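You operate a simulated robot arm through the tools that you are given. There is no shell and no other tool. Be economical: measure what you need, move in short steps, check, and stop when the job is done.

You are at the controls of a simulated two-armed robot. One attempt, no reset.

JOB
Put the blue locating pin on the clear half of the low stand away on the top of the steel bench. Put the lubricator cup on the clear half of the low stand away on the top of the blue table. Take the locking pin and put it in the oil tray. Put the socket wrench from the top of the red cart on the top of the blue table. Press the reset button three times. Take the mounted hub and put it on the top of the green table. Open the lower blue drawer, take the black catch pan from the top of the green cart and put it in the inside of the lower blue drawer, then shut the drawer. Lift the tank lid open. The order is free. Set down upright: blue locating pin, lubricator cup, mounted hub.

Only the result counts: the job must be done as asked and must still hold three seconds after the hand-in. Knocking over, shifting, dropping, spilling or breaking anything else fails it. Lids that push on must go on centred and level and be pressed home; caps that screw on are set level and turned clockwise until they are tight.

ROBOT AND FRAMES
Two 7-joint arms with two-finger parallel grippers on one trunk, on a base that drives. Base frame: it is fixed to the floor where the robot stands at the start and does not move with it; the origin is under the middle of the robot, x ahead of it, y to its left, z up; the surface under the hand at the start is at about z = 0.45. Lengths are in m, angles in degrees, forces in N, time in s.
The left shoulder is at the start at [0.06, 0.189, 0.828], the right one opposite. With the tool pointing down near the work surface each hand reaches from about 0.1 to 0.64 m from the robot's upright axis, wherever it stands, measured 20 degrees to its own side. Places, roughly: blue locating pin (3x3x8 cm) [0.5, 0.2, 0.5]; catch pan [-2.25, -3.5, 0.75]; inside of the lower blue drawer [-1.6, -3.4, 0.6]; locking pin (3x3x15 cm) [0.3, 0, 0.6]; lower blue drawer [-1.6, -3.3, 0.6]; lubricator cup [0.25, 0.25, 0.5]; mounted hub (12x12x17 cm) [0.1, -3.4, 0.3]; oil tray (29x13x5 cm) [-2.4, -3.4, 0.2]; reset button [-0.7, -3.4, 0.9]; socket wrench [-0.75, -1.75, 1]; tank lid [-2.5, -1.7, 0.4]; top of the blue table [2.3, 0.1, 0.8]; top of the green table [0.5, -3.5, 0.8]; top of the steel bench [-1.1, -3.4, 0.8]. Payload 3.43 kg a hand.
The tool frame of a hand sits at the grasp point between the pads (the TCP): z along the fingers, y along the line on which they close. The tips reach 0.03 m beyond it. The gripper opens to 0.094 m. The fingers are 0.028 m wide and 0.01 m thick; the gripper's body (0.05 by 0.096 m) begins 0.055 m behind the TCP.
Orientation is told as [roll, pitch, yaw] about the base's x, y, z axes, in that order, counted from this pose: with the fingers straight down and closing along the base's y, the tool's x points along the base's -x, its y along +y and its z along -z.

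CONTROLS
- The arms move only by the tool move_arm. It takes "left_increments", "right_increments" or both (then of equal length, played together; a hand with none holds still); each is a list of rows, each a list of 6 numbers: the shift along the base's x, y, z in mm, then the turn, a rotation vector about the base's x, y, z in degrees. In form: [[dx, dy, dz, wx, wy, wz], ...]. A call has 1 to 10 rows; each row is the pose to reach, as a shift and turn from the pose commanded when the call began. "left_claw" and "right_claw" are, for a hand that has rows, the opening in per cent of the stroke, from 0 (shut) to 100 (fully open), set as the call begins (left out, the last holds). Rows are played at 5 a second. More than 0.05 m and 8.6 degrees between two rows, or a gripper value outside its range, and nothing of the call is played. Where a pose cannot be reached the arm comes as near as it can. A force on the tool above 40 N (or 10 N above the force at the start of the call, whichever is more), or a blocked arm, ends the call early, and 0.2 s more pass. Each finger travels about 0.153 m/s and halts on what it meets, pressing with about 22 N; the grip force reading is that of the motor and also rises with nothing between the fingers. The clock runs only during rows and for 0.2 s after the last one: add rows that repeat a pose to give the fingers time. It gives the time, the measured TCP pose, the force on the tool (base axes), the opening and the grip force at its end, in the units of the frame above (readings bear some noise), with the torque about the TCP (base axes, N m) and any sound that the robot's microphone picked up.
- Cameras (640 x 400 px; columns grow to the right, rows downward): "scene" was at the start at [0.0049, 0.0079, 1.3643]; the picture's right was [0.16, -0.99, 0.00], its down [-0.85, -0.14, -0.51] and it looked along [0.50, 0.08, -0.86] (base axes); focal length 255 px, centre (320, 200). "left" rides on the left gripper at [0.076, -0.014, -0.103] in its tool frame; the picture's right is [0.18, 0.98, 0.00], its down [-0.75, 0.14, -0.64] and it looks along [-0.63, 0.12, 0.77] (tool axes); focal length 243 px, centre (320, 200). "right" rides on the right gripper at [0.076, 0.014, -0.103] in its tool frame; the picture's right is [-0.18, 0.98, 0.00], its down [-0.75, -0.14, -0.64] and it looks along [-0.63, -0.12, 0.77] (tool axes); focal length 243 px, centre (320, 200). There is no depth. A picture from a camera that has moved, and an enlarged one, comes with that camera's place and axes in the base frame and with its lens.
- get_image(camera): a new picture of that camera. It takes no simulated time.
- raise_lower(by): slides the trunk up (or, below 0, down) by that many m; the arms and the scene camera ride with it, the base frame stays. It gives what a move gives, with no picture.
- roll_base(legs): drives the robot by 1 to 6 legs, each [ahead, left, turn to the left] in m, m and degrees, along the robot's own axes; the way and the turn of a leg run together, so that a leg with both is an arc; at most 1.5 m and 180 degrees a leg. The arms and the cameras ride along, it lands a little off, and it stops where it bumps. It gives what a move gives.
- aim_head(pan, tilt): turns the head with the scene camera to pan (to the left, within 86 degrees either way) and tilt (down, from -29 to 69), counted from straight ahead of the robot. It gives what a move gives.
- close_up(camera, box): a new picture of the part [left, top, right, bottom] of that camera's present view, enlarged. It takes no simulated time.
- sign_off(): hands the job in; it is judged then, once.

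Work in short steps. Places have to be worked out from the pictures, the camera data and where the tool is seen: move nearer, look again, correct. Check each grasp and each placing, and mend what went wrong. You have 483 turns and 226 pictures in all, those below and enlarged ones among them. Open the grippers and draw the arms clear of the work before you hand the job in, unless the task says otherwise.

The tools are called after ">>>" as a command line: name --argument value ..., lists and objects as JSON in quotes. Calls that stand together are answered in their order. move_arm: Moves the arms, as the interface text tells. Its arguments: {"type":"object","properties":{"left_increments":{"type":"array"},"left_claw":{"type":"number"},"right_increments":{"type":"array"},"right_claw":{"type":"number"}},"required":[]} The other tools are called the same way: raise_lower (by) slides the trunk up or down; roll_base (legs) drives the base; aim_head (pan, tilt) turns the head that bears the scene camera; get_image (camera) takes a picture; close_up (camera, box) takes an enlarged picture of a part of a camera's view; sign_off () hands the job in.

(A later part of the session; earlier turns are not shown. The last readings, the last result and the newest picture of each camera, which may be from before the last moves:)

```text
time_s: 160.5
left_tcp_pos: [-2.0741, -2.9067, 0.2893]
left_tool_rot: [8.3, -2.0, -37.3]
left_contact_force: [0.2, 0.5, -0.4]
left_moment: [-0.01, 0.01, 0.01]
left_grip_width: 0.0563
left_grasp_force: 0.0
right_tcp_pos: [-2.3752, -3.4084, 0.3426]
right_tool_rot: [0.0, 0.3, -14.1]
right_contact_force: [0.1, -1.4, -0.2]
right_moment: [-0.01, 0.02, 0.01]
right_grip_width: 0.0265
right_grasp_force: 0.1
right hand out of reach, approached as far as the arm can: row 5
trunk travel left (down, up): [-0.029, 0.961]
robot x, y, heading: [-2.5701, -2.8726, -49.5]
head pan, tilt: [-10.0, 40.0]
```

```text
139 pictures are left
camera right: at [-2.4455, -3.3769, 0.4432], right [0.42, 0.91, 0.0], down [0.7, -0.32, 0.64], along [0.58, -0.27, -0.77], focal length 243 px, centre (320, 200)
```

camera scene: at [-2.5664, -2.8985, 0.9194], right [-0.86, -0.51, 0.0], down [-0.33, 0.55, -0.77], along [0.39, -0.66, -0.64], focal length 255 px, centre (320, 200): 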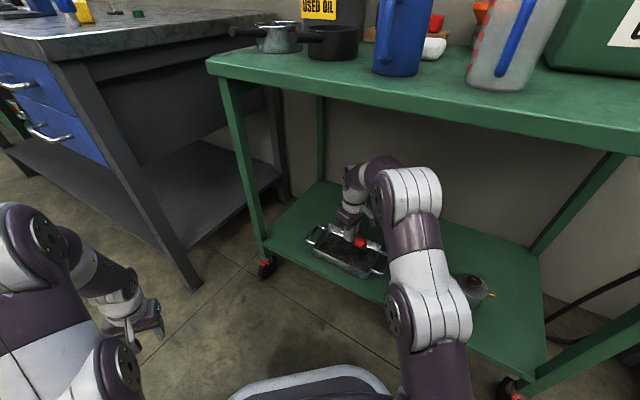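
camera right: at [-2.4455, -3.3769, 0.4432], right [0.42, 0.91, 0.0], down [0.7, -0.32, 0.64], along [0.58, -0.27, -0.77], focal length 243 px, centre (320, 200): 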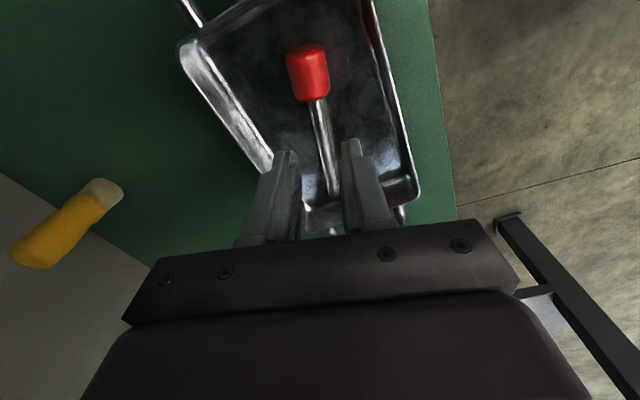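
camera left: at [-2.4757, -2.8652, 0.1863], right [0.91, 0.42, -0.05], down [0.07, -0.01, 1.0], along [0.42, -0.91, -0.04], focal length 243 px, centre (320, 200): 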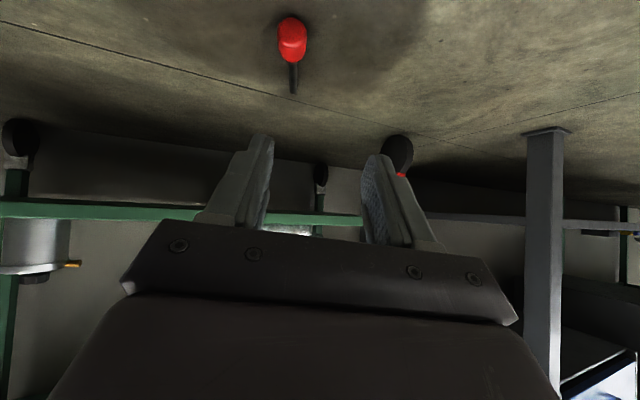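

Locking pin lies in the tray. Withdraw the hand, back off and raise the trunk to look at the cart top.

>>> move_arm --right_increments '[[0, 45, 0, 0, 0, 0], [0, 90, 0, 0, 0, 0], [0, 135, 0, 0, 0, 0], [0, 180, 0, 0, 0, 0], [0, 220, 0, 0, 0, 0]]'

>>> roll_base --legs '[[-0.25, 0, 0], [0, 0, -40.5]]'

>>> raise_lower --by 0.4

>>> raise_lower --by 0.3

>>> aim_head --pan 0 --tilt 45

>>> get_image --camera "scene"

```text
time_s: 161.7
left_tcp_pos: [-2.074, -2.9068, 0.2886]
left_tool_rot: [8.3, -1.9, -37.2]
left_contact_force: [-0.5, -0.5, -0.3]
left_moment: [-0.01, 0.0, 0.03]
left_grip_width: 0.0564
left_grasp_force: 0.0
right_tcp_pos: [-2.3746, -3.1876, 0.3414]
right_tool_rot: [0.0, 0.2, -14.1]
right_contact_force: [0.5, 0.3, 0.4]
right_moment: [0.02, -0.01, 0.02]
right_grip_width: 0.0267
right_grasp_force: 0.1
trunk travel left (down, up): [-0.029, 0.961]
robot x, y, heading: [-2.5698, -2.8666, -49.5]
head pan, tilt: [-10.0, 40.0]
```

```text
time_s: 165.4
left_tcp_pos: [-2.3799, -3.0251, 0.2893]
left_tool_rot: [8.3, -1.9, -77.6]
left_contact_force: [-0.3, -0.2, -0.5]
left_moment: [0.01, -0.01, 0.03]
left_grip_width: 0.0564
left_grasp_force: 0.1
right_tcp_pos: [-2.7922, -3.046, 0.3416]
right_tool_rot: [-0.1, 0.2, -54.5]
right_contact_force: [0.2, 0.5, 0.4]
right_moment: [0.02, 0.02, 0.0]
right_grip_width: 0.0266
right_grasp_force: 0.0
trunk travel left (down, up): [-0.029, 0.961]
robot x, y, heading: [-2.7348, -2.679, -89.7]
head pan, tilt: [-10.0, 40.0]
```

```text
time_s: 169.3
left_tcp_pos: [-2.3807, -3.0264, 0.6886]
left_tool_rot: [8.3, -1.8, -77.6]
left_contact_force: [0.2, 0.2, 0.3]
left_moment: [0.04, -0.03, -0.01]
left_grip_width: 0.0565
left_grasp_force: 0.0
right_tcp_pos: [-2.7918, -3.0467, 0.7405]
right_tool_rot: [-0.2, 0.2, -54.5]
right_contact_force: [-0.5, 0.4, -0.7]
right_moment: [0.0, 0.01, -0.01]
right_grip_width: 0.0263
right_grasp_force: 0.1
trunk travel left (down, up): [-0.429, 0.561]
robot x, y, heading: [-2.7312, -2.6763, -90.0]
head pan, tilt: [-10.0, 40.0]
```

```text
time_s: 172.3
left_tcp_pos: [-2.3815, -3.0258, 0.9888]
left_tool_rot: [8.3, -1.9, -77.6]
left_contact_force: [-0.2, 0.2, 1.5]
left_moment: [0.0, 0.01, 0.02]
left_grip_width: 0.0566
left_grasp_force: 0.0
right_tcp_pos: [-2.7913, -3.0471, 1.0405]
right_tool_rot: [-0.2, 0.2, -54.5]
right_contact_force: [-0.5, 0.0, 0.2]
right_moment: [0.0, 0.0, 0.01]
right_grip_width: 0.0265
right_grasp_force: 0.0
trunk travel left (down, up): [-0.729, 0.261]
robot x, y, heading: [-2.7352, -2.6745, -89.9]
head pan, tilt: [-10.0, 40.0]
```

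```text
time_s: 173.0
left_tcp_pos: [-2.3811, -3.0254, 0.9882]
left_tool_rot: [8.3, -1.8, -77.7]
left_contact_force: [-0.2, -0.4, -0.7]
left_moment: [0.0, -0.01, -0.01]
left_grip_width: 0.0566
left_grasp_force: 0.1
right_tcp_pos: [-2.7914, -3.0467, 1.0414]
right_tool_rot: [0.0, 0.2, -54.5]
right_contact_force: [0.2, -0.1, -0.9]
right_moment: [-0.02, 0.01, 0.03]
right_grip_width: 0.0263
right_grasp_force: 0.1
trunk travel left (down, up): [-0.729, 0.261]
robot x, y, heading: [-2.734, -2.6789, -89.6]
head pan, tilt: [0.0, 45.0]
```

```text
138 pictures are left
camera scene: at [-2.7346, -2.7007, 1.6122], right [-1.0, 0.0, 0.0], down [0.0, 0.71, -0.71], along [0.0, -0.71, -0.71], focal length 255 px, centre (320, 200)
```

scene: 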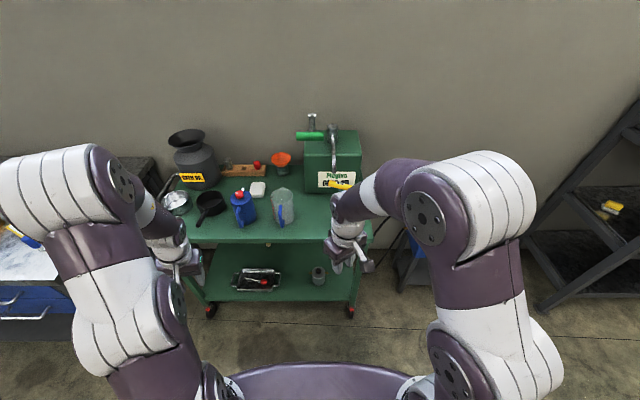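

Locking pin visible in tray. Next, the black pan: near (-2.235,-3.51), handle toward the front. Tuck the left arm, and move the base so the right hand can take it.

>>> move_arm --left_increments '[[-20, 40, 20, -4, 0, 0], [-40, 80, 40, -8, 0, -4], [-60, 110, 60, -8, 0, -8], [-80, 130, 80, -8, 0, -12]]' --right_increments '[[0, 30, 0, 0, 0, -8], [0, 60, 0, 0, 0, -16], [0, 90, 0, 0, 0, -24], [0, 110, 0, 0, 0, -35]]' --right_claw 60

>>> roll_base --legs '[[0, 0.62, 0], [0.08, 0, 0]]'

>>> get_image --camera "right"

>>> get_image --camera "scene"

```text
refused: row 4 steps farther than a row can; nothing moved
```

```text
time_s: 177.1
left_tcp_pos: [-1.7684, -3.0994, 0.9892]
left_tool_rot: [8.3, -1.7, -77.2]
left_contact_force: [0.2, 0.1, 0.3]
left_moment: [0.03, 0.02, 0.01]
left_grip_width: 0.0564
left_grasp_force: 0.0
right_tcp_pos: [-2.1783, -3.1218, 1.0409]
right_tool_rot: [-0.2, 0.1, -54.2]
right_contact_force: [-0.6, 0.4, 0.1]
right_moment: [0.0, -0.03, -0.01]
right_grip_width: 0.0259
right_grasp_force: 0.0
trunk travel left (down, up): [-0.729, 0.261]
robot x, y, heading: [-2.1224, -2.7526, -89.4]
head pan, tilt: [0.0, 45.0]
```

```text
137 pictures are left
camera right: at [-2.2113, -3.0529, 1.143], right [0.9, 0.43, 0.0], down [0.33, -0.69, 0.64], along [0.27, -0.58, -0.77], focal length 243 px, centre (320, 200)
```

right: 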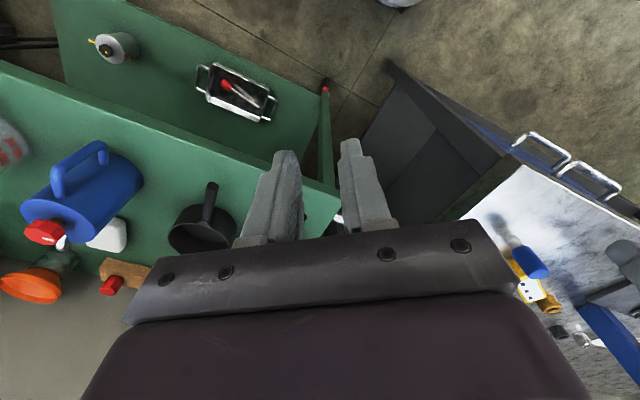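

```text
136 pictures are left
camera scene: at [-2.1234, -2.7768, 1.6122], right [-1.0, -0.01, 0.0], down [-0.01, 0.71, -0.71], along [0.01, -0.71, -0.71], focal length 255 px, centre (320, 200)
```

scene: 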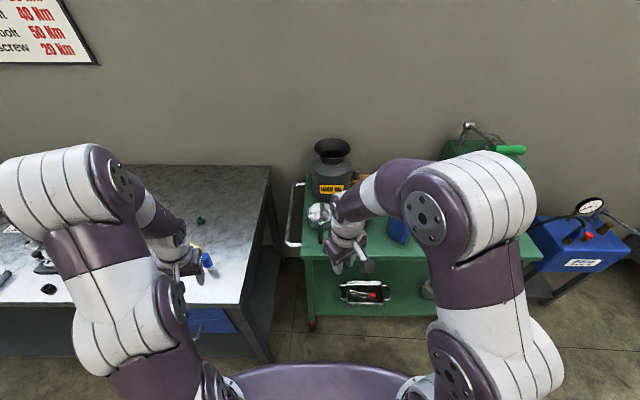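

Tuck the left arm, and bring the right hand (yaw −90) above the pan's handle.

>>> move_arm --left_increments '[[-15, 30, 20, 0, 0, 0], [-30, 60, 40, 0, 0, -4], [-45, 90, 55, 0, 0, -8], [-60, 120, 70, 0, 0, -12], [-60, 120, 70, 0, 0, -12], [-60, 120, 70, 0, 0, -12]]' --right_increments '[[-15, -30, -10, 0, 0, -7], [-30, -60, -20, 0, 0, -14], [-45, -95, -30, 0, 0, -21], [-60, -130, -40, 0, 0, -28], [-75, -165, -50, 0, 0, -35], [-87, -200, -60, 0, 0, -36]]' --right_claw 60

>>> get_image --camera "right"

```text
time_s: 178.5
left_tcp_pos: [-1.8561, -2.9921, 1.0321]
left_tool_rot: [9.3, -1.9, -89.1]
left_contact_force: [-0.5, 1.2, -0.8]
left_moment: [0.0, -0.01, 0.01]
left_grip_width: 0.0564
left_grasp_force: 0.0
left hand out of reach, approached as far as the arm can: row 2, 3, 4, 5, 6
right_tcp_pos: [-2.2647, -3.3228, 0.981]
right_tool_rot: [0.0, 0.3, -90.2]
right_contact_force: [-0.3, 0.2, 0.9]
right_moment: [0.01, 0.0, 0.01]
right_grip_width: 0.0566
right_grasp_force: 0.0
trunk travel left (down, up): [-0.729, 0.261]
robot x, y, heading: [-2.1254, -2.7514, -89.6]
head pan, tilt: [0.0, 45.0]
```

```text
135 pictures are left
camera right: at [-2.25, -3.247, 1.0821], right [0.98, -0.19, 0.0], down [-0.14, -0.75, 0.64], along [-0.12, -0.63, -0.77], focal length 243 px, centre (320, 200)
```

right: 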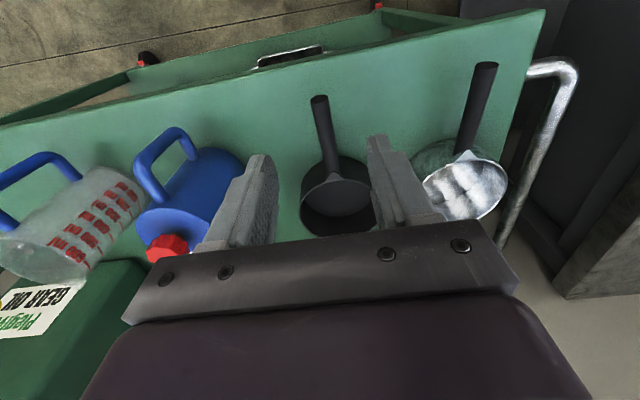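

Pan handle runs along y from −3.32 to −3.41 at z≈0.82, x≈−2.266. Descend onto it near the pan.

>>> move_arm --right_increments '[[-1, -35, -30, 0, 0, 0], [-1, -68, -60, 0, 0, 0], [-1, -70, -100, 0, 0, 0], [-1, -70, -130, 0, 0, 0], [-1, -70, -154, 0, 0, 0]]' --right_claw 45

>>> get_image --camera "right"

```text
time_s: 179.7
left_tcp_pos: [-1.8542, -2.988, 1.033]
left_tool_rot: [9.1, -2.1, -89.1]
left_contact_force: [0.2, -0.2, 0.3]
left_moment: [-0.08, -0.01, -0.02]
left_grip_width: 0.0563
left_grasp_force: 0.1
right_tcp_pos: [-2.2685, -3.3744, 0.83]
right_tool_rot: [0.0, -0.6, -90.2]
right_contact_force: [-0.9, -6.0, 15.5]
right_moment: [0.06, -0.31, -0.08]
right_grip_width: 0.0423
right_grasp_force: 0.1
right hand out of reach, approached as far as the arm can: row 1, 2, 3, 4, 5
trunk travel left (down, up): [-0.729, 0.261]
robot x, y, heading: [-2.1222, -2.7533, -89.5]
head pan, tilt: [0.0, 45.0]
```

```text
134 pictures are left
camera right: at [-2.2556, -3.2969, 0.9308], right [0.98, -0.19, 0.0], down [-0.14, -0.75, 0.65], along [-0.12, -0.64, -0.76], focal length 243 px, centre (320, 200)
```

right: 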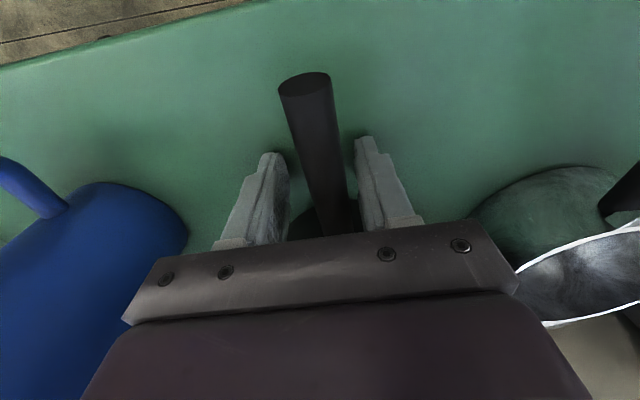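

Fingertips touch the cart top (z≈0.80). Rise 8 mm and close on the handle.

>>> move_arm --right_increments '[[0, 0, 9, 0, 0, 0], [0, 0, 9, 0, 0, 0], [0, 0, 9, 0, 0, 0], [0, 0, 9, 0, 0, 0], [0, 0, 9, 0, 0, 0]]' --right_claw 0

>>> move_arm --right_increments '[[0, 0, 20, 0, 0, 0], [0, 0, 40, 0, 0, 0], [0, 0, 70, 0, 0, 0]]'

>>> get_image --camera "right"

```text
time_s: 180.9
left_tcp_pos: [-1.8545, -2.9933, 1.0318]
left_tool_rot: [9.1, -2.0, -89.1]
left_contact_force: [0.2, -0.2, 0.1]
left_moment: [-0.02, -0.01, 0.01]
left_grip_width: 0.0563
left_grasp_force: 0.0
right_tcp_pos: [-2.2691, -3.3738, 0.835]
right_tool_rot: [-0.1, 0.2, -90.1]
right_contact_force: [0.4, 0.6, -0.6]
right_moment: [0.06, -0.01, 0.0]
right_grip_width: 0.0209
right_grasp_force: 22.4
trunk travel left (down, up): [-0.729, 0.261]
robot x, y, heading: [-2.1188, -2.7511, -89.2]
head pan, tilt: [0.0, 45.0]
```

```text
time_s: 181.7
left_tcp_pos: [-1.8536, -2.9915, 1.032]
left_tool_rot: [9.2, -1.9, -89.0]
left_contact_force: [-0.6, 0.4, 1.1]
left_moment: [-0.05, -0.02, 0.0]
left_grip_width: 0.0565
left_grasp_force: 0.1
right_tcp_pos: [-2.2703, -3.3617, 0.9048]
right_tool_rot: [-0.2, 0.1, -90.1]
right_contact_force: [0.4, -0.2, -0.6]
right_moment: [0.11, 0.0, 0.0]
right_grip_width: 0.0205
right_grasp_force: 22.6
right hand out of reach, approached as far as the arm can: row 2, 3
trunk travel left (down, up): [-0.729, 0.261]
robot x, y, heading: [-2.1205, -2.752, -89.6]
head pan, tilt: [0.0, 45.0]
```

```text
133 pictures are left
camera right: at [-2.2557, -3.2866, 1.0057], right [0.98, -0.19, 0.0], down [-0.14, -0.76, 0.64], along [-0.12, -0.63, -0.77], focal length 243 px, centre (320, 200)
```

right: 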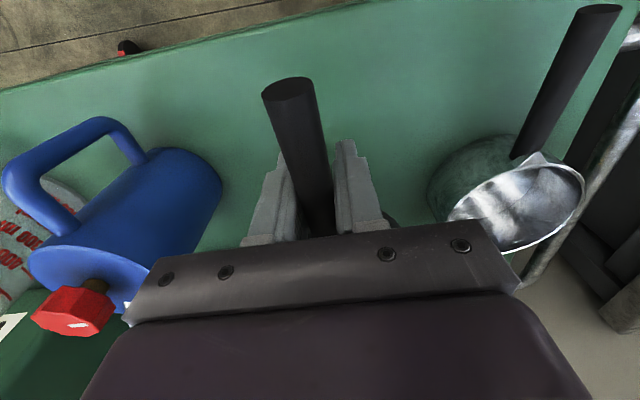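

Pan is held. Raise, retract, and back off; then go to the drawer.

>>> raise_lower --by 0.1

>>> roll_base --legs '[[-0.22, 0, 0], [0, 0.36, 0]]'

>>> move_arm --right_increments '[[0, 40, 0, 0, 0, 0], [0, 80, 0, 0, 0, 0], [0, 120, 0, 0, 0, 0], [0, 150, 0, 0, 0, 0]]'

>>> aim_head --pan 0 --tilt 50

>>> get_image --camera "scene"

>>> get_image --camera "left"

```text
time_s: 183.0
left_tcp_pos: [-1.8549, -2.9923, 1.1317]
left_tool_rot: [9.1, -2.0, -89.0]
left_contact_force: [0.6, -0.5, 0.5]
left_moment: [-0.01, 0.0, 0.0]
left_grip_width: 0.0563
left_grasp_force: 0.1
right_tcp_pos: [-2.2699, -3.3635, 1.0042]
right_tool_rot: [-0.1, 0.2, -90.1]
right_contact_force: [-0.2, -0.1, -1.3]
right_moment: [0.08, -0.03, 0.01]
right_grip_width: 0.0208
right_grasp_force: 21.8
trunk travel left (down, up): [-0.829, 0.161]
robot x, y, heading: [-2.1234, -2.7489, -89.5]
head pan, tilt: [0.0, 45.0]
```

```text
time_s: 186.6
left_tcp_pos: [-1.4871, -2.7697, 1.1316]
left_tool_rot: [9.1, -2.0, -88.9]
left_contact_force: [0.0, 0.4, -0.1]
left_moment: [0.01, 0.04, 0.03]
left_grip_width: 0.0564
left_grasp_force: 0.1
right_tcp_pos: [-1.902, -3.1432, 1.0021]
right_tool_rot: [0.1, 0.2, -89.9]
right_contact_force: [0.6, -1.0, -0.6]
right_moment: [0.11, -0.01, 0.0]
right_grip_width: 0.0206
right_grasp_force: 22.1
trunk travel left (down, up): [-0.829, 0.161]
robot x, y, heading: [-1.7572, -2.5301, -89.3]
head pan, tilt: [0.0, 45.0]
```

```text
time_s: 187.6
left_tcp_pos: [-1.4868, -2.7677, 1.1324]
left_tool_rot: [9.1, -2.1, -89.0]
left_contact_force: [-0.6, 0.5, 0.2]
left_moment: [-0.02, 0.0, -0.02]
left_grip_width: 0.0562
left_grasp_force: 0.1
right_tcp_pos: [-1.8998, -2.9898, 1.0063]
right_tool_rot: [-0.1, 0.1, -89.9]
right_contact_force: [-0.2, -0.3, -1.7]
right_moment: [0.07, 0.0, -0.04]
right_grip_width: 0.0209
right_grasp_force: 22.0
trunk travel left (down, up): [-0.829, 0.161]
robot x, y, heading: [-1.7545, -2.5259, -89.5]
head pan, tilt: [0.0, 45.0]
```

```text
time_s: 188.3
left_tcp_pos: [-1.4856, -2.7698, 1.1309]
left_tool_rot: [9.1, -1.8, -88.9]
left_contact_force: [-0.2, 0.1, -0.3]
left_moment: [-0.05, -0.01, 0.01]
left_grip_width: 0.0564
left_grasp_force: 0.1
right_tcp_pos: [-1.8999, -2.9919, 1.004]
right_tool_rot: [-0.1, 0.2, -90.0]
right_contact_force: [0.8, 0.0, -0.3]
right_moment: [0.07, -0.01, 0.04]
right_grip_width: 0.0208
right_grasp_force: 21.9
trunk travel left (down, up): [-0.829, 0.161]
robot x, y, heading: [-1.7578, -2.5304, -89.5]
head pan, tilt: [0.0, 50.0]
```

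```text
132 pictures are left
camera scene: at [-1.7562, -2.5499, 1.7053], right [-1.0, -0.01, 0.0], down [-0.01, 0.77, -0.64], along [0.01, -0.64, -0.77], focal length 255 px, centre (320, 200)
```

scene: 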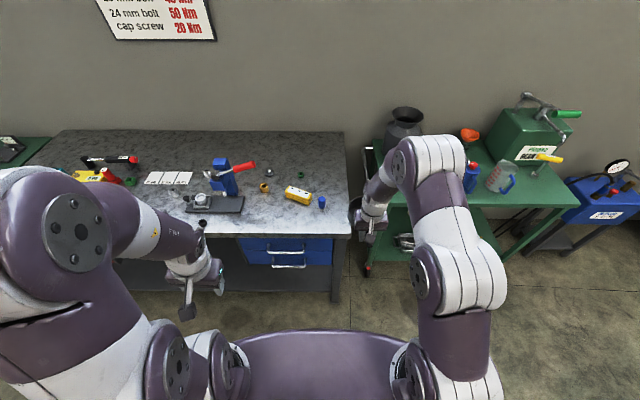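

```text
131 pictures are left
camera left: at [-1.5183, -2.6903, 1.2272], right [0.97, 0.21, 0.15], down [0.05, -0.73, 0.68], along [0.25, -0.65, -0.72], focal length 243 px, centre (320, 200)
```

left: 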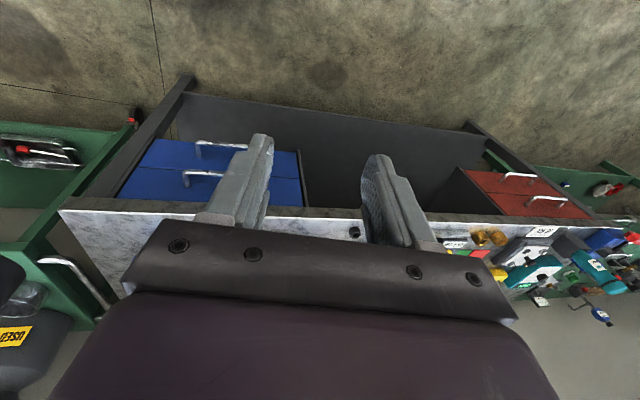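

Lower handle is at about (-1.60,-3.10,0.53). I'll rotate the left hand by 90° so it can close vertically on the bar, and pull the pan closer.

>>> move_arm --left_increments '[[0, 0, 0, 0, 0, 8.5], [0, 0, 0, 0, 0, 17], [0, 0, 0, 0, 0, 25.5], [0, 0, 0, 0, 0, 34], [0, 0, 0, 0, 0, 42.5], [0, 0, 0, 0, 0, 51], [0, 0, 0, 0, 0, 59.5], [0, 0, 0, 0, 0, 68], [0, 0, 0, 0, 0, 76.5], [0, 0, 0, 0, 0, 85]]' --right_increments '[[0, 20, 0, 0, 0, 0], [0, 40, 0, 0, 0, 0], [0, 60, 0, 0, 0, 0], [0, 80, 0, 0, 0, 0], [0, 80, 0, 0, 0, 0], [0, 80, 0, 0, 0, 0], [0, 80, 0, 0, 0, 0], [0, 80, 0, 0, 0, 0], [0, 80, 0, 0, 0, 0], [0, 80, 0, 0, 0, 0]]' --left_claw 60

>>> raise_lower --by -0.4

```text
time_s: 190.5
left_tcp_pos: [-1.455, -2.8257, 1.0904]
left_tool_rot: [9.9, -3.2, -8.8]
left_contact_force: [-0.4, -0.8, -0.5]
left_moment: [-0.01, 0.0, 0.02]
left_grip_width: 0.0567
left_grasp_force: 0.1
left hand out of reach, approached as far as the arm can: row 8, 9, 10
right_tcp_pos: [-1.8998, -2.9138, 1.0036]
right_tool_rot: [-0.3, 0.3, -89.9]
right_contact_force: [0.3, -0.3, -2.0]
right_moment: [0.11, 0.02, 0.01]
right_grip_width: 0.0209
right_grasp_force: 21.9
trunk travel left (down, up): [-0.829, 0.161]
robot x, y, heading: [-1.7549, -2.5308, -89.3]
head pan, tilt: [0.0, 50.0]
```

```text
time_s: 194.3
left_tcp_pos: [-1.4575, -2.8222, 0.6923]
left_tool_rot: [9.8, -3.4, -9.0]
left_contact_force: [0.2, 0.8, 0.2]
left_moment: [0.01, 0.01, -0.01]
left_grip_width: 0.0566
left_grasp_force: 0.1
right_tcp_pos: [-1.9011, -2.9107, 0.6043]
right_tool_rot: [-0.1, 0.2, -90.1]
right_contact_force: [0.0, -0.4, -2.0]
right_moment: [0.11, 0.02, -0.01]
right_grip_width: 0.0207
right_grasp_force: 22.2
trunk travel left (down, up): [-0.429, 0.561]
robot x, y, heading: [-1.7558, -2.5281, -89.3]
head pan, tilt: [0.0, 50.0]
```

Now tilt the hand forward about x while moving it in front of the handle height.

>>> move_arm --left_increments '[[0, 0, -10, -8, 0, 4], [0, 0, -20, -16, 0, 4], [0, -10, -40, -24, 0, 4], [0, -20, -60, -32, 0, 4], [0, -30, -80, -40, 0, 4], [0, -40, -100, -48, 0, 4], [0, -50, -120, -56, 0, 4], [0, -60, -140, -64, 0, 4], [0, -70, -155, -70, 0, 4]]' --left_claw 60

>>> get_image --camera "left"

>>> get_image --camera "scene"

```text
refused: row 1 steps farther than a row can; nothing moved
```

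```text
130 pictures are left
camera left: at [-1.5425, -2.8407, 0.7853], right [-0.04, 0.99, 0.16], down [0.71, -0.08, 0.7], along [0.7, 0.14, -0.7], focal length 243 px, centre (320, 200)
```

left: 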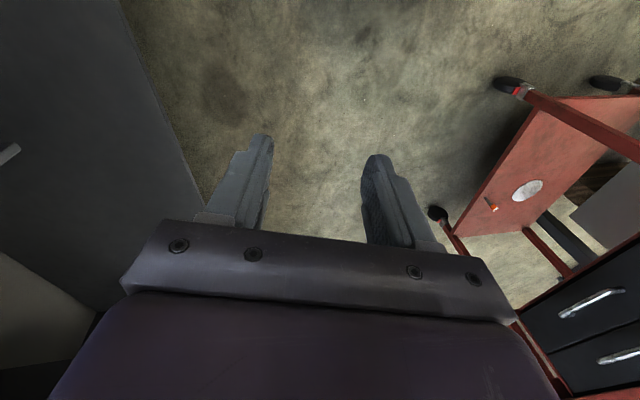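

```text
129 pictures are left
camera scene: at [-1.7562, -2.5499, 1.3053], right [-1.0, -0.01, 0.0], down [-0.01, 0.77, -0.64], along [0.01, -0.64, -0.77], focal length 255 px, centre (320, 200)
```

scene: 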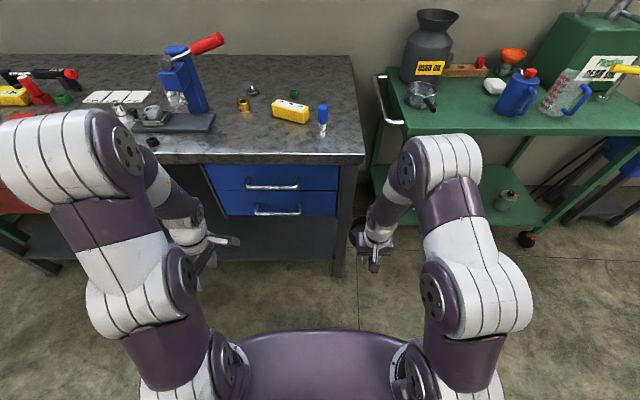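

Triangulated: lower handle at about (-1.60,-3.04,0.667), upper one at z≈0.78. Tilt the left hand forward.

>>> move_arm --left_increments '[[0, 0, 0, -8, 0, 0], [0, 0, 0, -16, 0, 0], [0, 0, 0, -24, 0, 0], [0, 0, -5, -32, 0, 0], [0, 0, -10, -40, 0, 0], [0, 0, -15, -48, 0, 0], [0, 0, -20, -56, 0, 0], [0, 0, -20, -64, 0, 0], [0, 0, -20, -70, 0, 0]]' --left_claw 60

```text
time_s: 196.3
left_tcp_pos: [-1.4433, -2.8312, 0.6801]
left_tool_rot: [-53.9, -9.2, -1.1]
left_contact_force: [1.3, -0.1, 0.6]
left_moment: [-0.01, 0.02, -0.02]
left_grip_width: 0.0566
left_grasp_force: 0.0
left hand out of reach, approached as far as the arm can: row 8, 9
right_tcp_pos: [-1.9003, -2.9111, 0.6033]
right_tool_rot: [-0.2, 0.2, -89.9]
right_contact_force: [-0.2, -0.3, -1.8]
right_moment: [0.1, -0.03, 0.0]
right_grip_width: 0.0208
right_grasp_force: 22.2
trunk travel left (down, up): [-0.429, 0.561]
robot x, y, heading: [-1.755, -2.5309, -89.6]
head pan, tilt: [0.0, 50.0]
```

Tilt of 54° is sufficient. Sidestep right so the hand lines up with the handle, then extend the arm toward it.

>>> roll_base --legs '[[0, -0.155, 0]]'

>>> move_arm --left_increments '[[0, -40, 0, 0, 0, 0], [0, -80, 5, 0, 0, 0], [0, -120, 10, 0, 0, 0]]' --left_claw 60

>>> get_image --camera "scene"

>>> get_image --camera "left"

```text
time_s: 197.7
left_tcp_pos: [-1.5994, -2.8347, 0.6789]
left_tool_rot: [-53.9, -9.4, -1.4]
left_contact_force: [0.1, 0.4, 0.6]
left_moment: [0.0, -0.02, 0.01]
left_grip_width: 0.0564
left_grasp_force: 0.1
right_tcp_pos: [-2.0579, -2.9132, 0.6027]
right_tool_rot: [0.0, 0.2, -90.1]
right_contact_force: [0.0, -0.4, -1.1]
right_moment: [0.07, -0.01, 0.02]
right_grip_width: 0.0207
right_grasp_force: 21.9
trunk travel left (down, up): [-0.429, 0.561]
robot x, y, heading: [-1.9104, -2.5278, -89.5]
head pan, tilt: [0.0, 50.0]
```

```text
time_s: 198.5
left_tcp_pos: [-1.5984, -2.9547, 0.6893]
left_tool_rot: [-53.7, -9.3, -1.2]
left_contact_force: [0.0, 0.3, 0.2]
left_moment: [0.0, 0.0, 0.01]
left_grip_width: 0.0567
left_grasp_force: 0.1
right_tcp_pos: [-2.0576, -2.913, 0.6035]
right_tool_rot: [-0.1, 0.2, -90.1]
right_contact_force: [-0.7, 0.0, -0.1]
right_moment: [0.05, 0.0, 0.0]
right_grip_width: 0.0206
right_grasp_force: 21.5
trunk travel left (down, up): [-0.429, 0.561]
robot x, y, heading: [-1.9079, -2.5313, -89.3]
head pan, tilt: [0.0, 50.0]
```

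```text
128 pictures are left
camera scene: at [-1.9116, -2.5521, 1.3052], right [-1.0, -0.01, 0.0], down [-0.01, 0.77, -0.64], along [0.01, -0.64, -0.77], focal length 255 px, centre (320, 200)
```

scene: 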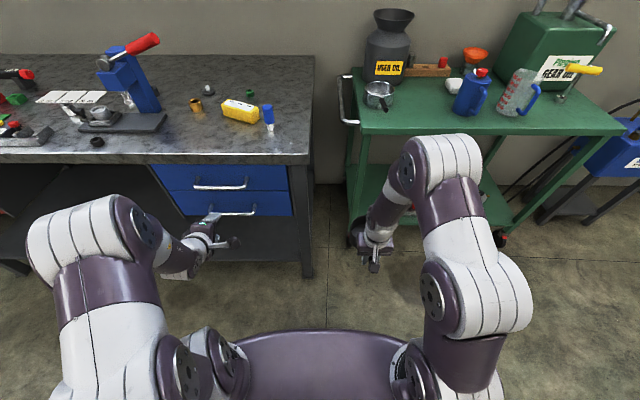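

```text
127 pictures are left
camera left: at [-1.6842, -2.8775, 0.7481], right [-0.04, 0.58, -0.81], down [0.71, 0.59, 0.38], along [0.7, -0.56, -0.44], focal length 243 px, centre (320, 200)
```

left: 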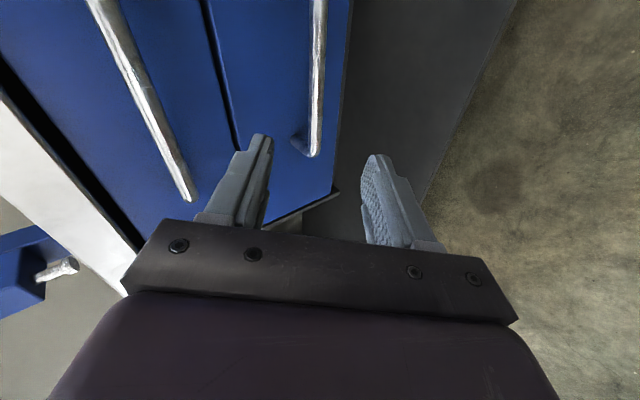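

The bar is in line with the fingers' mid-plane. Advance along the tool axis 7 cm and check.

>>> move_arm --left_increments '[[0, -28, -21, 0, 0, 0], [0, -57, -41, 0, 0, 0], [0, -57, -41, 0, 0, 0]]' --left_claw 75

>>> get_image --camera "left"

```text
time_s: 199.3
left_tcp_pos: [-1.6007, -3.0113, 0.6469]
left_tool_rot: [-53.8, -9.3, -1.4]
left_contact_force: [-0.6, 0.3, 0.9]
left_moment: [0.0, 0.01, -0.02]
left_grip_width: 0.0705
left_grasp_force: 0.1
right_tcp_pos: [-2.0565, -2.9131, 0.6038]
right_tool_rot: [-0.1, 0.3, -90.1]
right_contact_force: [0.4, -0.5, -1.3]
right_moment: [0.1, -0.02, 0.01]
right_grip_width: 0.0207
right_grasp_force: 22.1
trunk travel left (down, up): [-0.429, 0.561]
robot x, y, heading: [-1.91, -2.5322, -89.5]
head pan, tilt: [0.0, 50.0]
```

```text
126 pictures are left
camera left: at [-1.6859, -2.9352, 0.7063], right [-0.04, 0.58, -0.81], down [0.71, 0.59, 0.38], along [0.7, -0.56, -0.44], focal length 243 px, centre (320, 200)
```

left: 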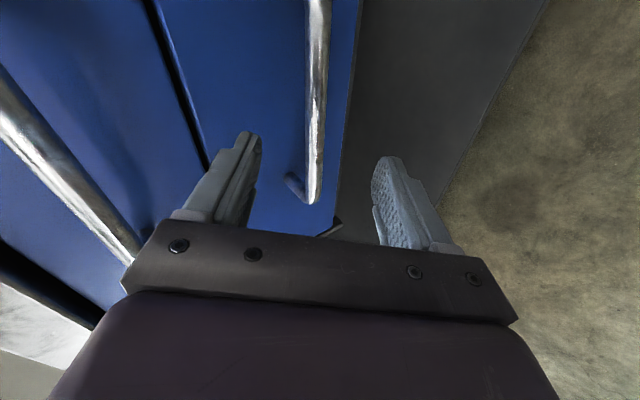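

Bar located at (y −3.066, z 0.613). Advance until the bar sits between the fingertips and close.

>>> move_arm --left_increments '[[0, -22, -15, 0, 0, 0], [0, -44, -31, 0, 0, 0], [0, -44, -31, 0, 0, 0]]'

>>> move_arm --left_increments '[[0, 0, 0, 0, 0, 0], [0, 0, 0, 0, 0, 0], [0, 0, 0, 0, 0, 0]]' --left_claw 0

>>> get_image --camera "left"

```text
time_s: 200.1
left_tcp_pos: [-1.5992, -3.0536, 0.6176]
left_tool_rot: [-53.9, -9.4, -1.2]
left_contact_force: [-2.1, 13.5, 7.5]
left_moment: [-0.68, -0.11, 0.01]
left_grip_width: 0.0696
left_grasp_force: 0.1
right_tcp_pos: [-2.0571, -2.9114, 0.6045]
right_tool_rot: [0.0, 0.3, -90.1]
right_contact_force: [0.3, -0.2, -1.8]
right_moment: [0.09, 0.01, 0.01]
right_grip_width: 0.0207
right_grasp_force: 22.1
trunk travel left (down, up): [-0.429, 0.561]
robot x, y, heading: [-1.9099, -2.5328, -89.6]
head pan, tilt: [0.0, 50.0]
```

```text
time_s: 200.9
left_tcp_pos: [-1.5991, -3.0556, 0.6197]
left_tool_rot: [-54.2, -9.4, -1.3]
left_contact_force: [0.8, -1.4, 16.4]
left_moment: [-0.07, 1.05, 0.84]
left_grip_width: 0.0197
left_grasp_force: 44.4
right_tcp_pos: [-2.0575, -2.9124, 0.6043]
right_tool_rot: [0.0, 0.1, -90.1]
right_contact_force: [0.0, -0.2, -1.4]
right_moment: [0.06, 0.02, 0.01]
right_grip_width: 0.0206
right_grasp_force: 22.4
trunk travel left (down, up): [-0.429, 0.561]
robot x, y, heading: [-1.913, -2.5298, -89.3]
head pan, tilt: [0.0, 50.0]
```

```text
125 pictures are left
camera left: at [-1.6854, -2.9792, 0.6773], right [-0.04, 0.58, -0.82], down [0.71, 0.59, 0.38], along [0.7, -0.57, -0.43], focal length 243 px, centre (320, 200)
```

left: 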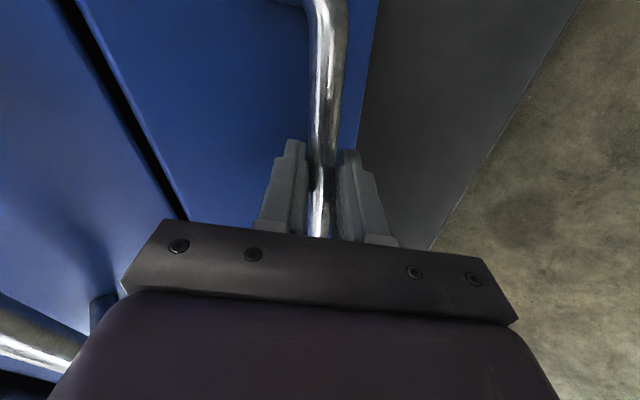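

Bar gripped. Pull the drawer open by drawing the hand back.

>>> move_arm --left_increments '[[0, 20, 0, 0, 0, 0], [0, 40, 0, 0, 0, 0], [0, 65, 0, 0, 0, 0], [0, 90, 0, 0, 0, 0], [0, 115, 0, 0, 0, 0], [0, 140, 0, 0, 0, 0]]'

```text
time_s: 201.6
left_tcp_pos: [-1.5998, -3.0143, 0.6194]
left_tool_rot: [-54.4, -9.4, -1.1]
left_contact_force: [-7.3, 0.0, 12.5]
left_moment: [0.0, 1.44, 0.85]
left_grip_width: 0.0188
left_grasp_force: 45.1
right_tcp_pos: [-2.0583, -2.9116, 0.6037]
right_tool_rot: [-0.1, 0.2, -90.1]
right_contact_force: [-0.4, -0.5, -0.3]
right_moment: [0.09, 0.02, 0.01]
right_grip_width: 0.0206
right_grasp_force: 21.7
trunk travel left (down, up): [-0.429, 0.561]
robot x, y, heading: [-1.9105, -2.5331, -89.4]
head pan, tilt: [0.0, 50.0]
stopped in row 3 (left hand): the force on the tool passed its limit at 43 N (the readings are from after the stop); the commanded pose is now the measured one
```

It moved 4 cm; continue with slower steps.

>>> move_arm --left_increments '[[0, 8, -2, 0, 0, 0], [0, 18, -2, 0, 0, 0], [0, 28, -2, 0, 0, 0], [0, 38, -2, 0, 0, 0], [0, 48, -2, 0, 0, 0], [0, 58, -2, 0, 0, 0], [0, 68, -2, 0, 0, 0], [0, 78, -2, 0, 0, 0], [0, 88, -2, 0, 0, 0], [0, 98, -2, 0, 0, 0]]'

```text
time_s: 202.7
left_tcp_pos: [-1.6005, -2.9775, 0.6204]
left_tool_rot: [-54.9, -9.6, -1.2]
left_contact_force: [-9.4, -0.4, 16.8]
left_moment: [-0.05, 1.44, 0.76]
left_grip_width: 0.0189
left_grasp_force: 45.4
right_tcp_pos: [-2.0581, -2.9109, 0.6036]
right_tool_rot: [0.0, 0.2, -90.1]
right_contact_force: [-0.2, 0.1, -1.7]
right_moment: [0.08, 0.0, 0.0]
right_grip_width: 0.0204
right_grasp_force: 21.8
trunk travel left (down, up): [-0.429, 0.561]
robot x, y, heading: [-1.911, -2.528, -89.7]
head pan, tilt: [0.0, 50.0]
stopped in row 5 (left hand): the force on the tool passed its limit at 42 N (the readings are from after the stop); the commanded pose is now the measured one
```

Relax the constraint: open slightly so the rear finger just hooks the bar, and pull on.

>>> move_arm --left_increments '[[0, 0, 2, 0, 0, 0], [0, 12, 2, 0, 0, 0], [0, 26, 2, 0, 0, 0], [0, 40, 2, 0, 0, 0], [0, 54, 2, 0, 0, 0], [0, 68, 2, 0, 0, 0], [0, 82, 2, 0, 0, 0], [0, 96, 2, 0, 0, 0], [0, 110, 2, 0, 0, 0], [0, 125, 2, 0, 0, 0]]' --left_claw 27

>>> get_image --camera "left"

```text
time_s: 204.9
left_tcp_pos: [-1.5965, -2.8537, 0.6178]
left_tool_rot: [-53.8, -9.3, -1.4]
left_contact_force: [0.1, -0.7, -0.6]
left_moment: [-0.01, -0.02, -0.04]
left_grip_width: 0.0253
left_grasp_force: 0.1
left hand out of reach, approached as far as the arm can: row 10
right_tcp_pos: [-2.0576, -2.9121, 0.6036]
right_tool_rot: [-0.1, 0.2, -90.1]
right_contact_force: [-0.3, 0.3, -0.9]
right_moment: [0.06, -0.01, 0.0]
right_grip_width: 0.0208
right_grasp_force: 21.6
trunk travel left (down, up): [-0.429, 0.561]
robot x, y, heading: [-1.9094, -2.5313, -89.3]
head pan, tilt: [0.0, 50.0]
```

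```text
124 pictures are left
camera left: at [-1.6818, -2.7762, 0.6762], right [-0.04, 0.58, -0.81], down [0.72, 0.59, 0.38], along [0.7, -0.57, -0.44], focal length 243 px, centre (320, 200)
```

left: 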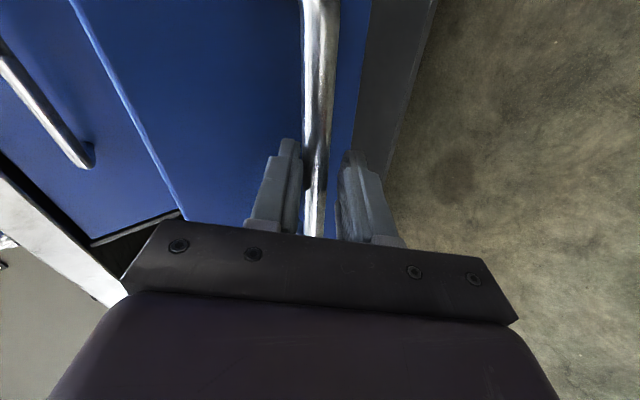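

Drawer is 0.20 m open. Back the base 0.1 m to open it further.

>>> roll_base --legs '[[-0.11, 0, 0]]'

>>> get_image --camera "scene"

```text
time_s: 206.1
left_tcp_pos: [-1.5972, -2.7426, 0.6203]
left_tool_rot: [-54.1, -9.4, -1.4]
left_contact_force: [0.0, 0.3, 0.8]
left_moment: [-0.03, 0.0, 0.0]
left_grip_width: 0.0253
left_grasp_force: 0.1
right_tcp_pos: [-2.0584, -2.8008, 0.6044]
right_tool_rot: [-0.1, 0.1, -90.0]
right_contact_force: [0.6, 0.0, -0.8]
right_moment: [0.05, -0.03, 0.03]
right_grip_width: 0.0208
right_grasp_force: 21.9
trunk travel left (down, up): [-0.429, 0.561]
robot x, y, heading: [-1.9115, -2.4218, -89.2]
head pan, tilt: [0.0, 50.0]
```

```text
123 pictures are left
camera scene: at [-1.9126, -2.4399, 1.3053], right [-1.0, -0.01, 0.0], down [-0.01, 0.77, -0.64], along [0.01, -0.64, -0.77], focal length 255 px, centre (320, 200)
```

scene: 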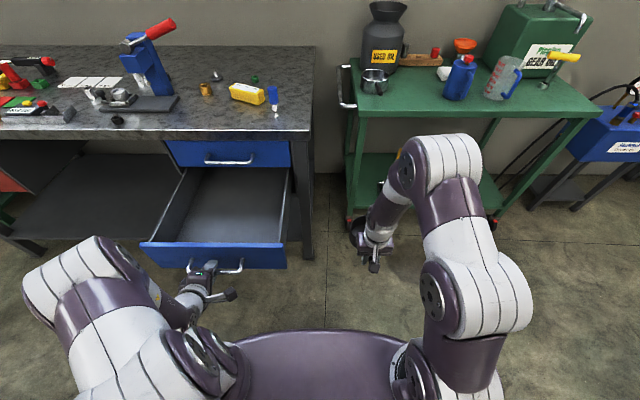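

Drawer is well open (~0.31 m). Release: open, lift slightly, and back off.

>>> move_arm --left_increments '[[0, 0, 0, 0, 0, 0], [0, 5, 12, 0, 0, 0], [0, 15, 22, 0, 0, 0]]' --left_claw 85

>>> roll_base --legs '[[-0.1, 0, 0]]'

>>> get_image --camera "left"

```text
time_s: 206.9
left_tcp_pos: [-1.596, -2.7313, 0.6441]
left_tool_rot: [-53.7, -9.2, -1.6]
left_contact_force: [0.3, 0.6, 0.2]
left_moment: [-0.02, 0.03, 0.0]
left_grip_width: 0.08
left_grasp_force: 0.1
left hand out of reach, approached as far as the arm can: row 3
right_tcp_pos: [-2.0583, -2.803, 0.6038]
right_tool_rot: [-0.1, 0.2, -90.0]
right_contact_force: [0.4, -0.3, -1.7]
right_moment: [0.11, -0.03, 0.01]
right_grip_width: 0.0206
right_grasp_force: 22.0
trunk travel left (down, up): [-0.429, 0.561]
robot x, y, heading: [-1.9127, -2.4255, -89.6]
head pan, tilt: [0.0, 50.0]
```

```text
time_s: 208.0
left_tcp_pos: [-1.596, -2.6294, 0.6429]
left_tool_rot: [-53.7, -9.3, -1.5]
left_contact_force: [0.5, -0.3, -0.6]
left_moment: [0.01, 0.0, -0.01]
left_grip_width: 0.0797
left_grasp_force: 0.1
right_tcp_pos: [-2.0588, -2.7024, 0.6049]
right_tool_rot: [-0.1, 0.2, -90.0]
right_contact_force: [-0.5, 0.4, -0.7]
right_moment: [0.08, 0.0, 0.01]
right_grip_width: 0.0205
right_grasp_force: 22.2
trunk travel left (down, up): [-0.429, 0.561]
robot x, y, heading: [-1.9118, -2.3229, -89.3]
head pan, tilt: [0.0, 50.0]
```

```text
122 pictures are left
camera left: at [-1.6809, -2.5541, 0.7015], right [-0.04, 0.58, -0.81], down [0.72, 0.58, 0.38], along [0.7, -0.57, -0.44], focal length 243 px, centre (320, 200)
```

left: 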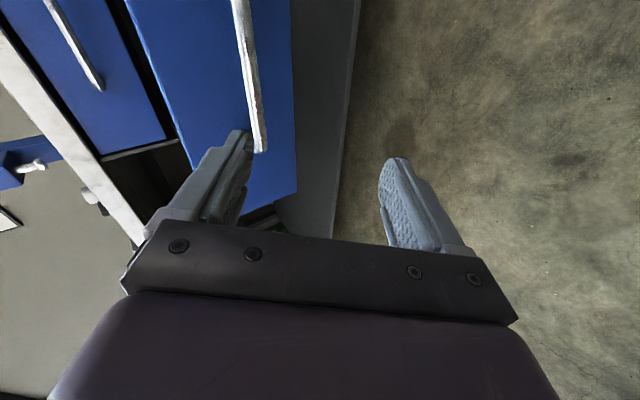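

Drawer stays open. Raise so the pan clears its front, turn the pan diagonally, and move the base so the right hand is over the drawer.

>>> raise_lower --by 0.22

>>> move_arm --right_increments '[[0, 0, 0, 0, 0, 8], [0, 0, 0, 0, 0, 16], [0, 0, 0, 0, 0, 24], [0, 0, 0, 0, 0, 32], [0, 0, 0, 0, 0, 40], [0, 0, 0, 0, 0, 48], [0, 0, 0, 0, 0, 55]]'

>>> roll_base --legs '[[0, 0.36, 0]]'

>>> get_image --camera "right"

>>> get_image --camera "scene"

```text
time_s: 210.3
left_tcp_pos: [-1.5951, -2.6315, 0.8625]
left_tool_rot: [-53.5, -9.4, -1.5]
left_contact_force: [0.2, -0.4, -0.1]
left_moment: [0.01, -0.01, 0.02]
left_grip_width: 0.08
left_grasp_force: 0.1
right_tcp_pos: [-2.0592, -2.7038, 0.8248]
right_tool_rot: [-0.1, 0.3, -90.0]
right_contact_force: [-0.1, 0.1, -2.2]
right_moment: [0.07, -0.01, -0.01]
right_grip_width: 0.0206
right_grasp_force: 22.2
trunk travel left (down, up): [-0.649, 0.341]
robot x, y, heading: [-1.9143, -2.3215, -89.3]
head pan, tilt: [0.0, 50.0]
```

```text
time_s: 211.9
left_tcp_pos: [-1.5956, -2.6306, 0.8616]
left_tool_rot: [-53.6, -9.4, -1.5]
left_contact_force: [-1.0, 1.0, 0.4]
left_moment: [-0.02, -0.01, 0.01]
left_grip_width: 0.0798
left_grasp_force: 0.0
right_tcp_pos: [-2.0592, -2.7037, 0.8239]
right_tool_rot: [-0.1, 0.2, -35.0]
right_contact_force: [0.0, 0.0, -1.8]
right_moment: [0.04, 0.06, -0.03]
right_grip_width: 0.0205
right_grasp_force: 22.4
trunk travel left (down, up): [-0.649, 0.341]
robot x, y, heading: [-1.9081, -2.326, -89.5]
head pan, tilt: [0.0, 50.0]
```

```text
time_s: 214.2
left_tcp_pos: [-1.2334, -2.6244, 0.8634]
left_tool_rot: [-53.5, -9.2, -1.1]
left_contact_force: [-0.3, 0.7, -0.1]
left_moment: [0.03, 0.01, 0.03]
left_grip_width: 0.0798
left_grasp_force: 0.2
right_tcp_pos: [-1.6968, -2.6991, 0.8247]
right_tool_rot: [0.0, 0.3, -34.6]
right_contact_force: [0.3, 0.3, -0.9]
right_moment: [0.06, 0.08, -0.01]
right_grip_width: 0.0207
right_grasp_force: 22.1
trunk travel left (down, up): [-0.649, 0.341]
robot x, y, heading: [-1.5523, -2.3154, -89.1]
head pan, tilt: [0.0, 50.0]
```

```text
121 pictures are left
camera right: at [-1.7513, -2.6441, 0.9254], right [0.71, 0.7, 0.0], down [0.54, -0.55, 0.64], along [0.45, -0.46, -0.77], focal length 243 px, centre (320, 200)
```

right: 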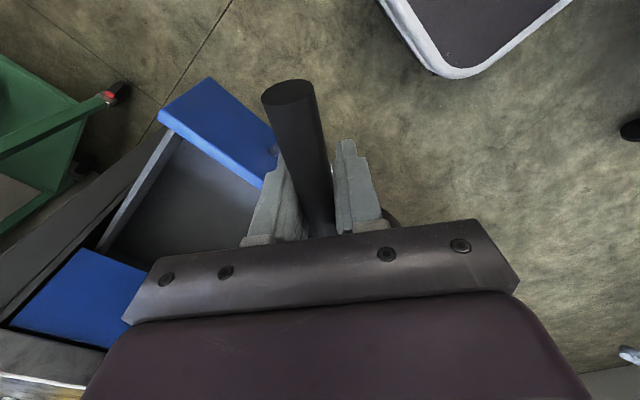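

```text
120 pictures are left
camera scene: at [-1.5534, -2.3369, 1.5253], right [-1.0, -0.02, 0.0], down [-0.01, 0.77, -0.64], along [0.01, -0.64, -0.77], focal length 255 px, centre (320, 200)
```

scene: 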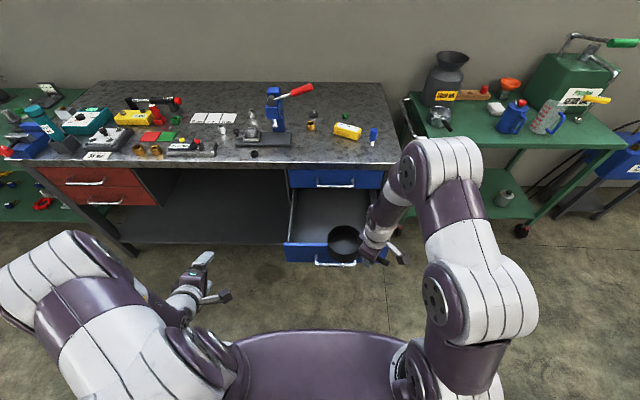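

Pan is near the drawer front. Drive ahead 0.1 m, then move the arm so the pan is over the drawer's middle.

>>> roll_base --legs '[[0.1, 0, 0]]'

>>> move_arm --right_increments '[[10, -30, 0, 0, 0, 0], [20, -60, 0, 0, 0, 0], [25, -90, 0, 0, 0, 0], [25, -90, 0, 0, 0, 0]]'

>>> get_image --camera "scene"

>>> get_image --camera "right"

```text
time_s: 215.4
left_tcp_pos: [-1.2335, -2.7219, 0.8611]
left_tool_rot: [-53.5, -9.3, -1.1]
left_contact_force: [0.0, 0.2, -0.3]
left_moment: [0.01, 0.02, 0.0]
left_grip_width: 0.0798
left_grasp_force: 0.1
right_tcp_pos: [-1.6959, -2.7962, 0.8227]
right_tool_rot: [0.0, 0.2, -34.7]
right_contact_force: [-0.1, -0.8, -0.6]
right_moment: [0.06, 0.1, -0.01]
right_grip_width: 0.0205
right_grasp_force: 22.0
trunk travel left (down, up): [-0.649, 0.341]
robot x, y, heading: [-1.5488, -2.4171, -89.1]
head pan, tilt: [0.0, 50.0]
```

```text
time_s: 216.4
left_tcp_pos: [-1.2327, -2.7218, 0.8631]
left_tool_rot: [-53.6, -9.3, -1.2]
left_contact_force: [-0.3, 0.9, -0.1]
left_moment: [0.0, 0.02, -0.04]
left_grip_width: 0.08
left_grasp_force: 0.0
right_tcp_pos: [-1.6699, -2.8875, 0.8228]
right_tool_rot: [-0.1, 0.2, -34.7]
right_contact_force: [0.0, 0.6, -1.0]
right_moment: [0.06, 0.1, 0.02]
right_grip_width: 0.0208
right_grasp_force: 22.0
trunk travel left (down, up): [-0.649, 0.341]
robot x, y, heading: [-1.5515, -2.4153, -88.8]
head pan, tilt: [0.0, 50.0]
```

```text
119 pictures are left
camera scene: at [-1.5524, -2.4337, 1.5253], right [-1.0, -0.02, 0.0], down [-0.01, 0.77, -0.64], along [0.01, -0.64, -0.77], focal length 255 px, centre (320, 200)
```

scene: 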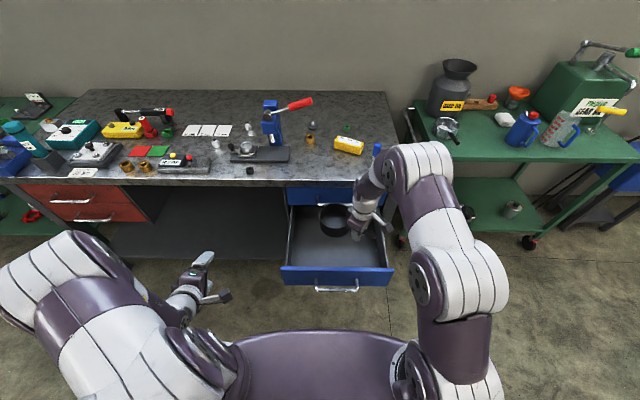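

```text
118 pictures are left
camera right: at [-1.724, -2.8323, 0.9251], right [0.71, 0.7, 0.0], down [0.54, -0.55, 0.64], along [0.45, -0.46, -0.77], focal length 243 px, centre (320, 200)
```

right: 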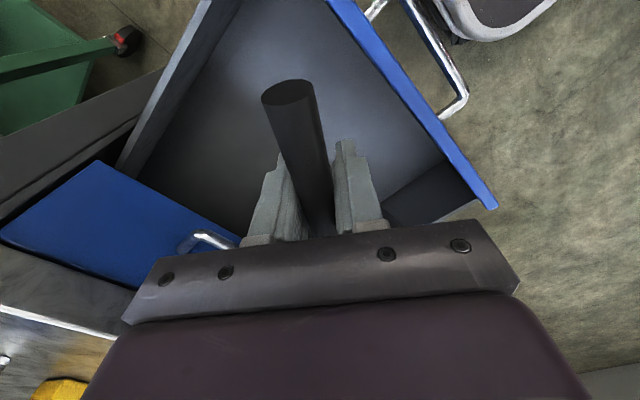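

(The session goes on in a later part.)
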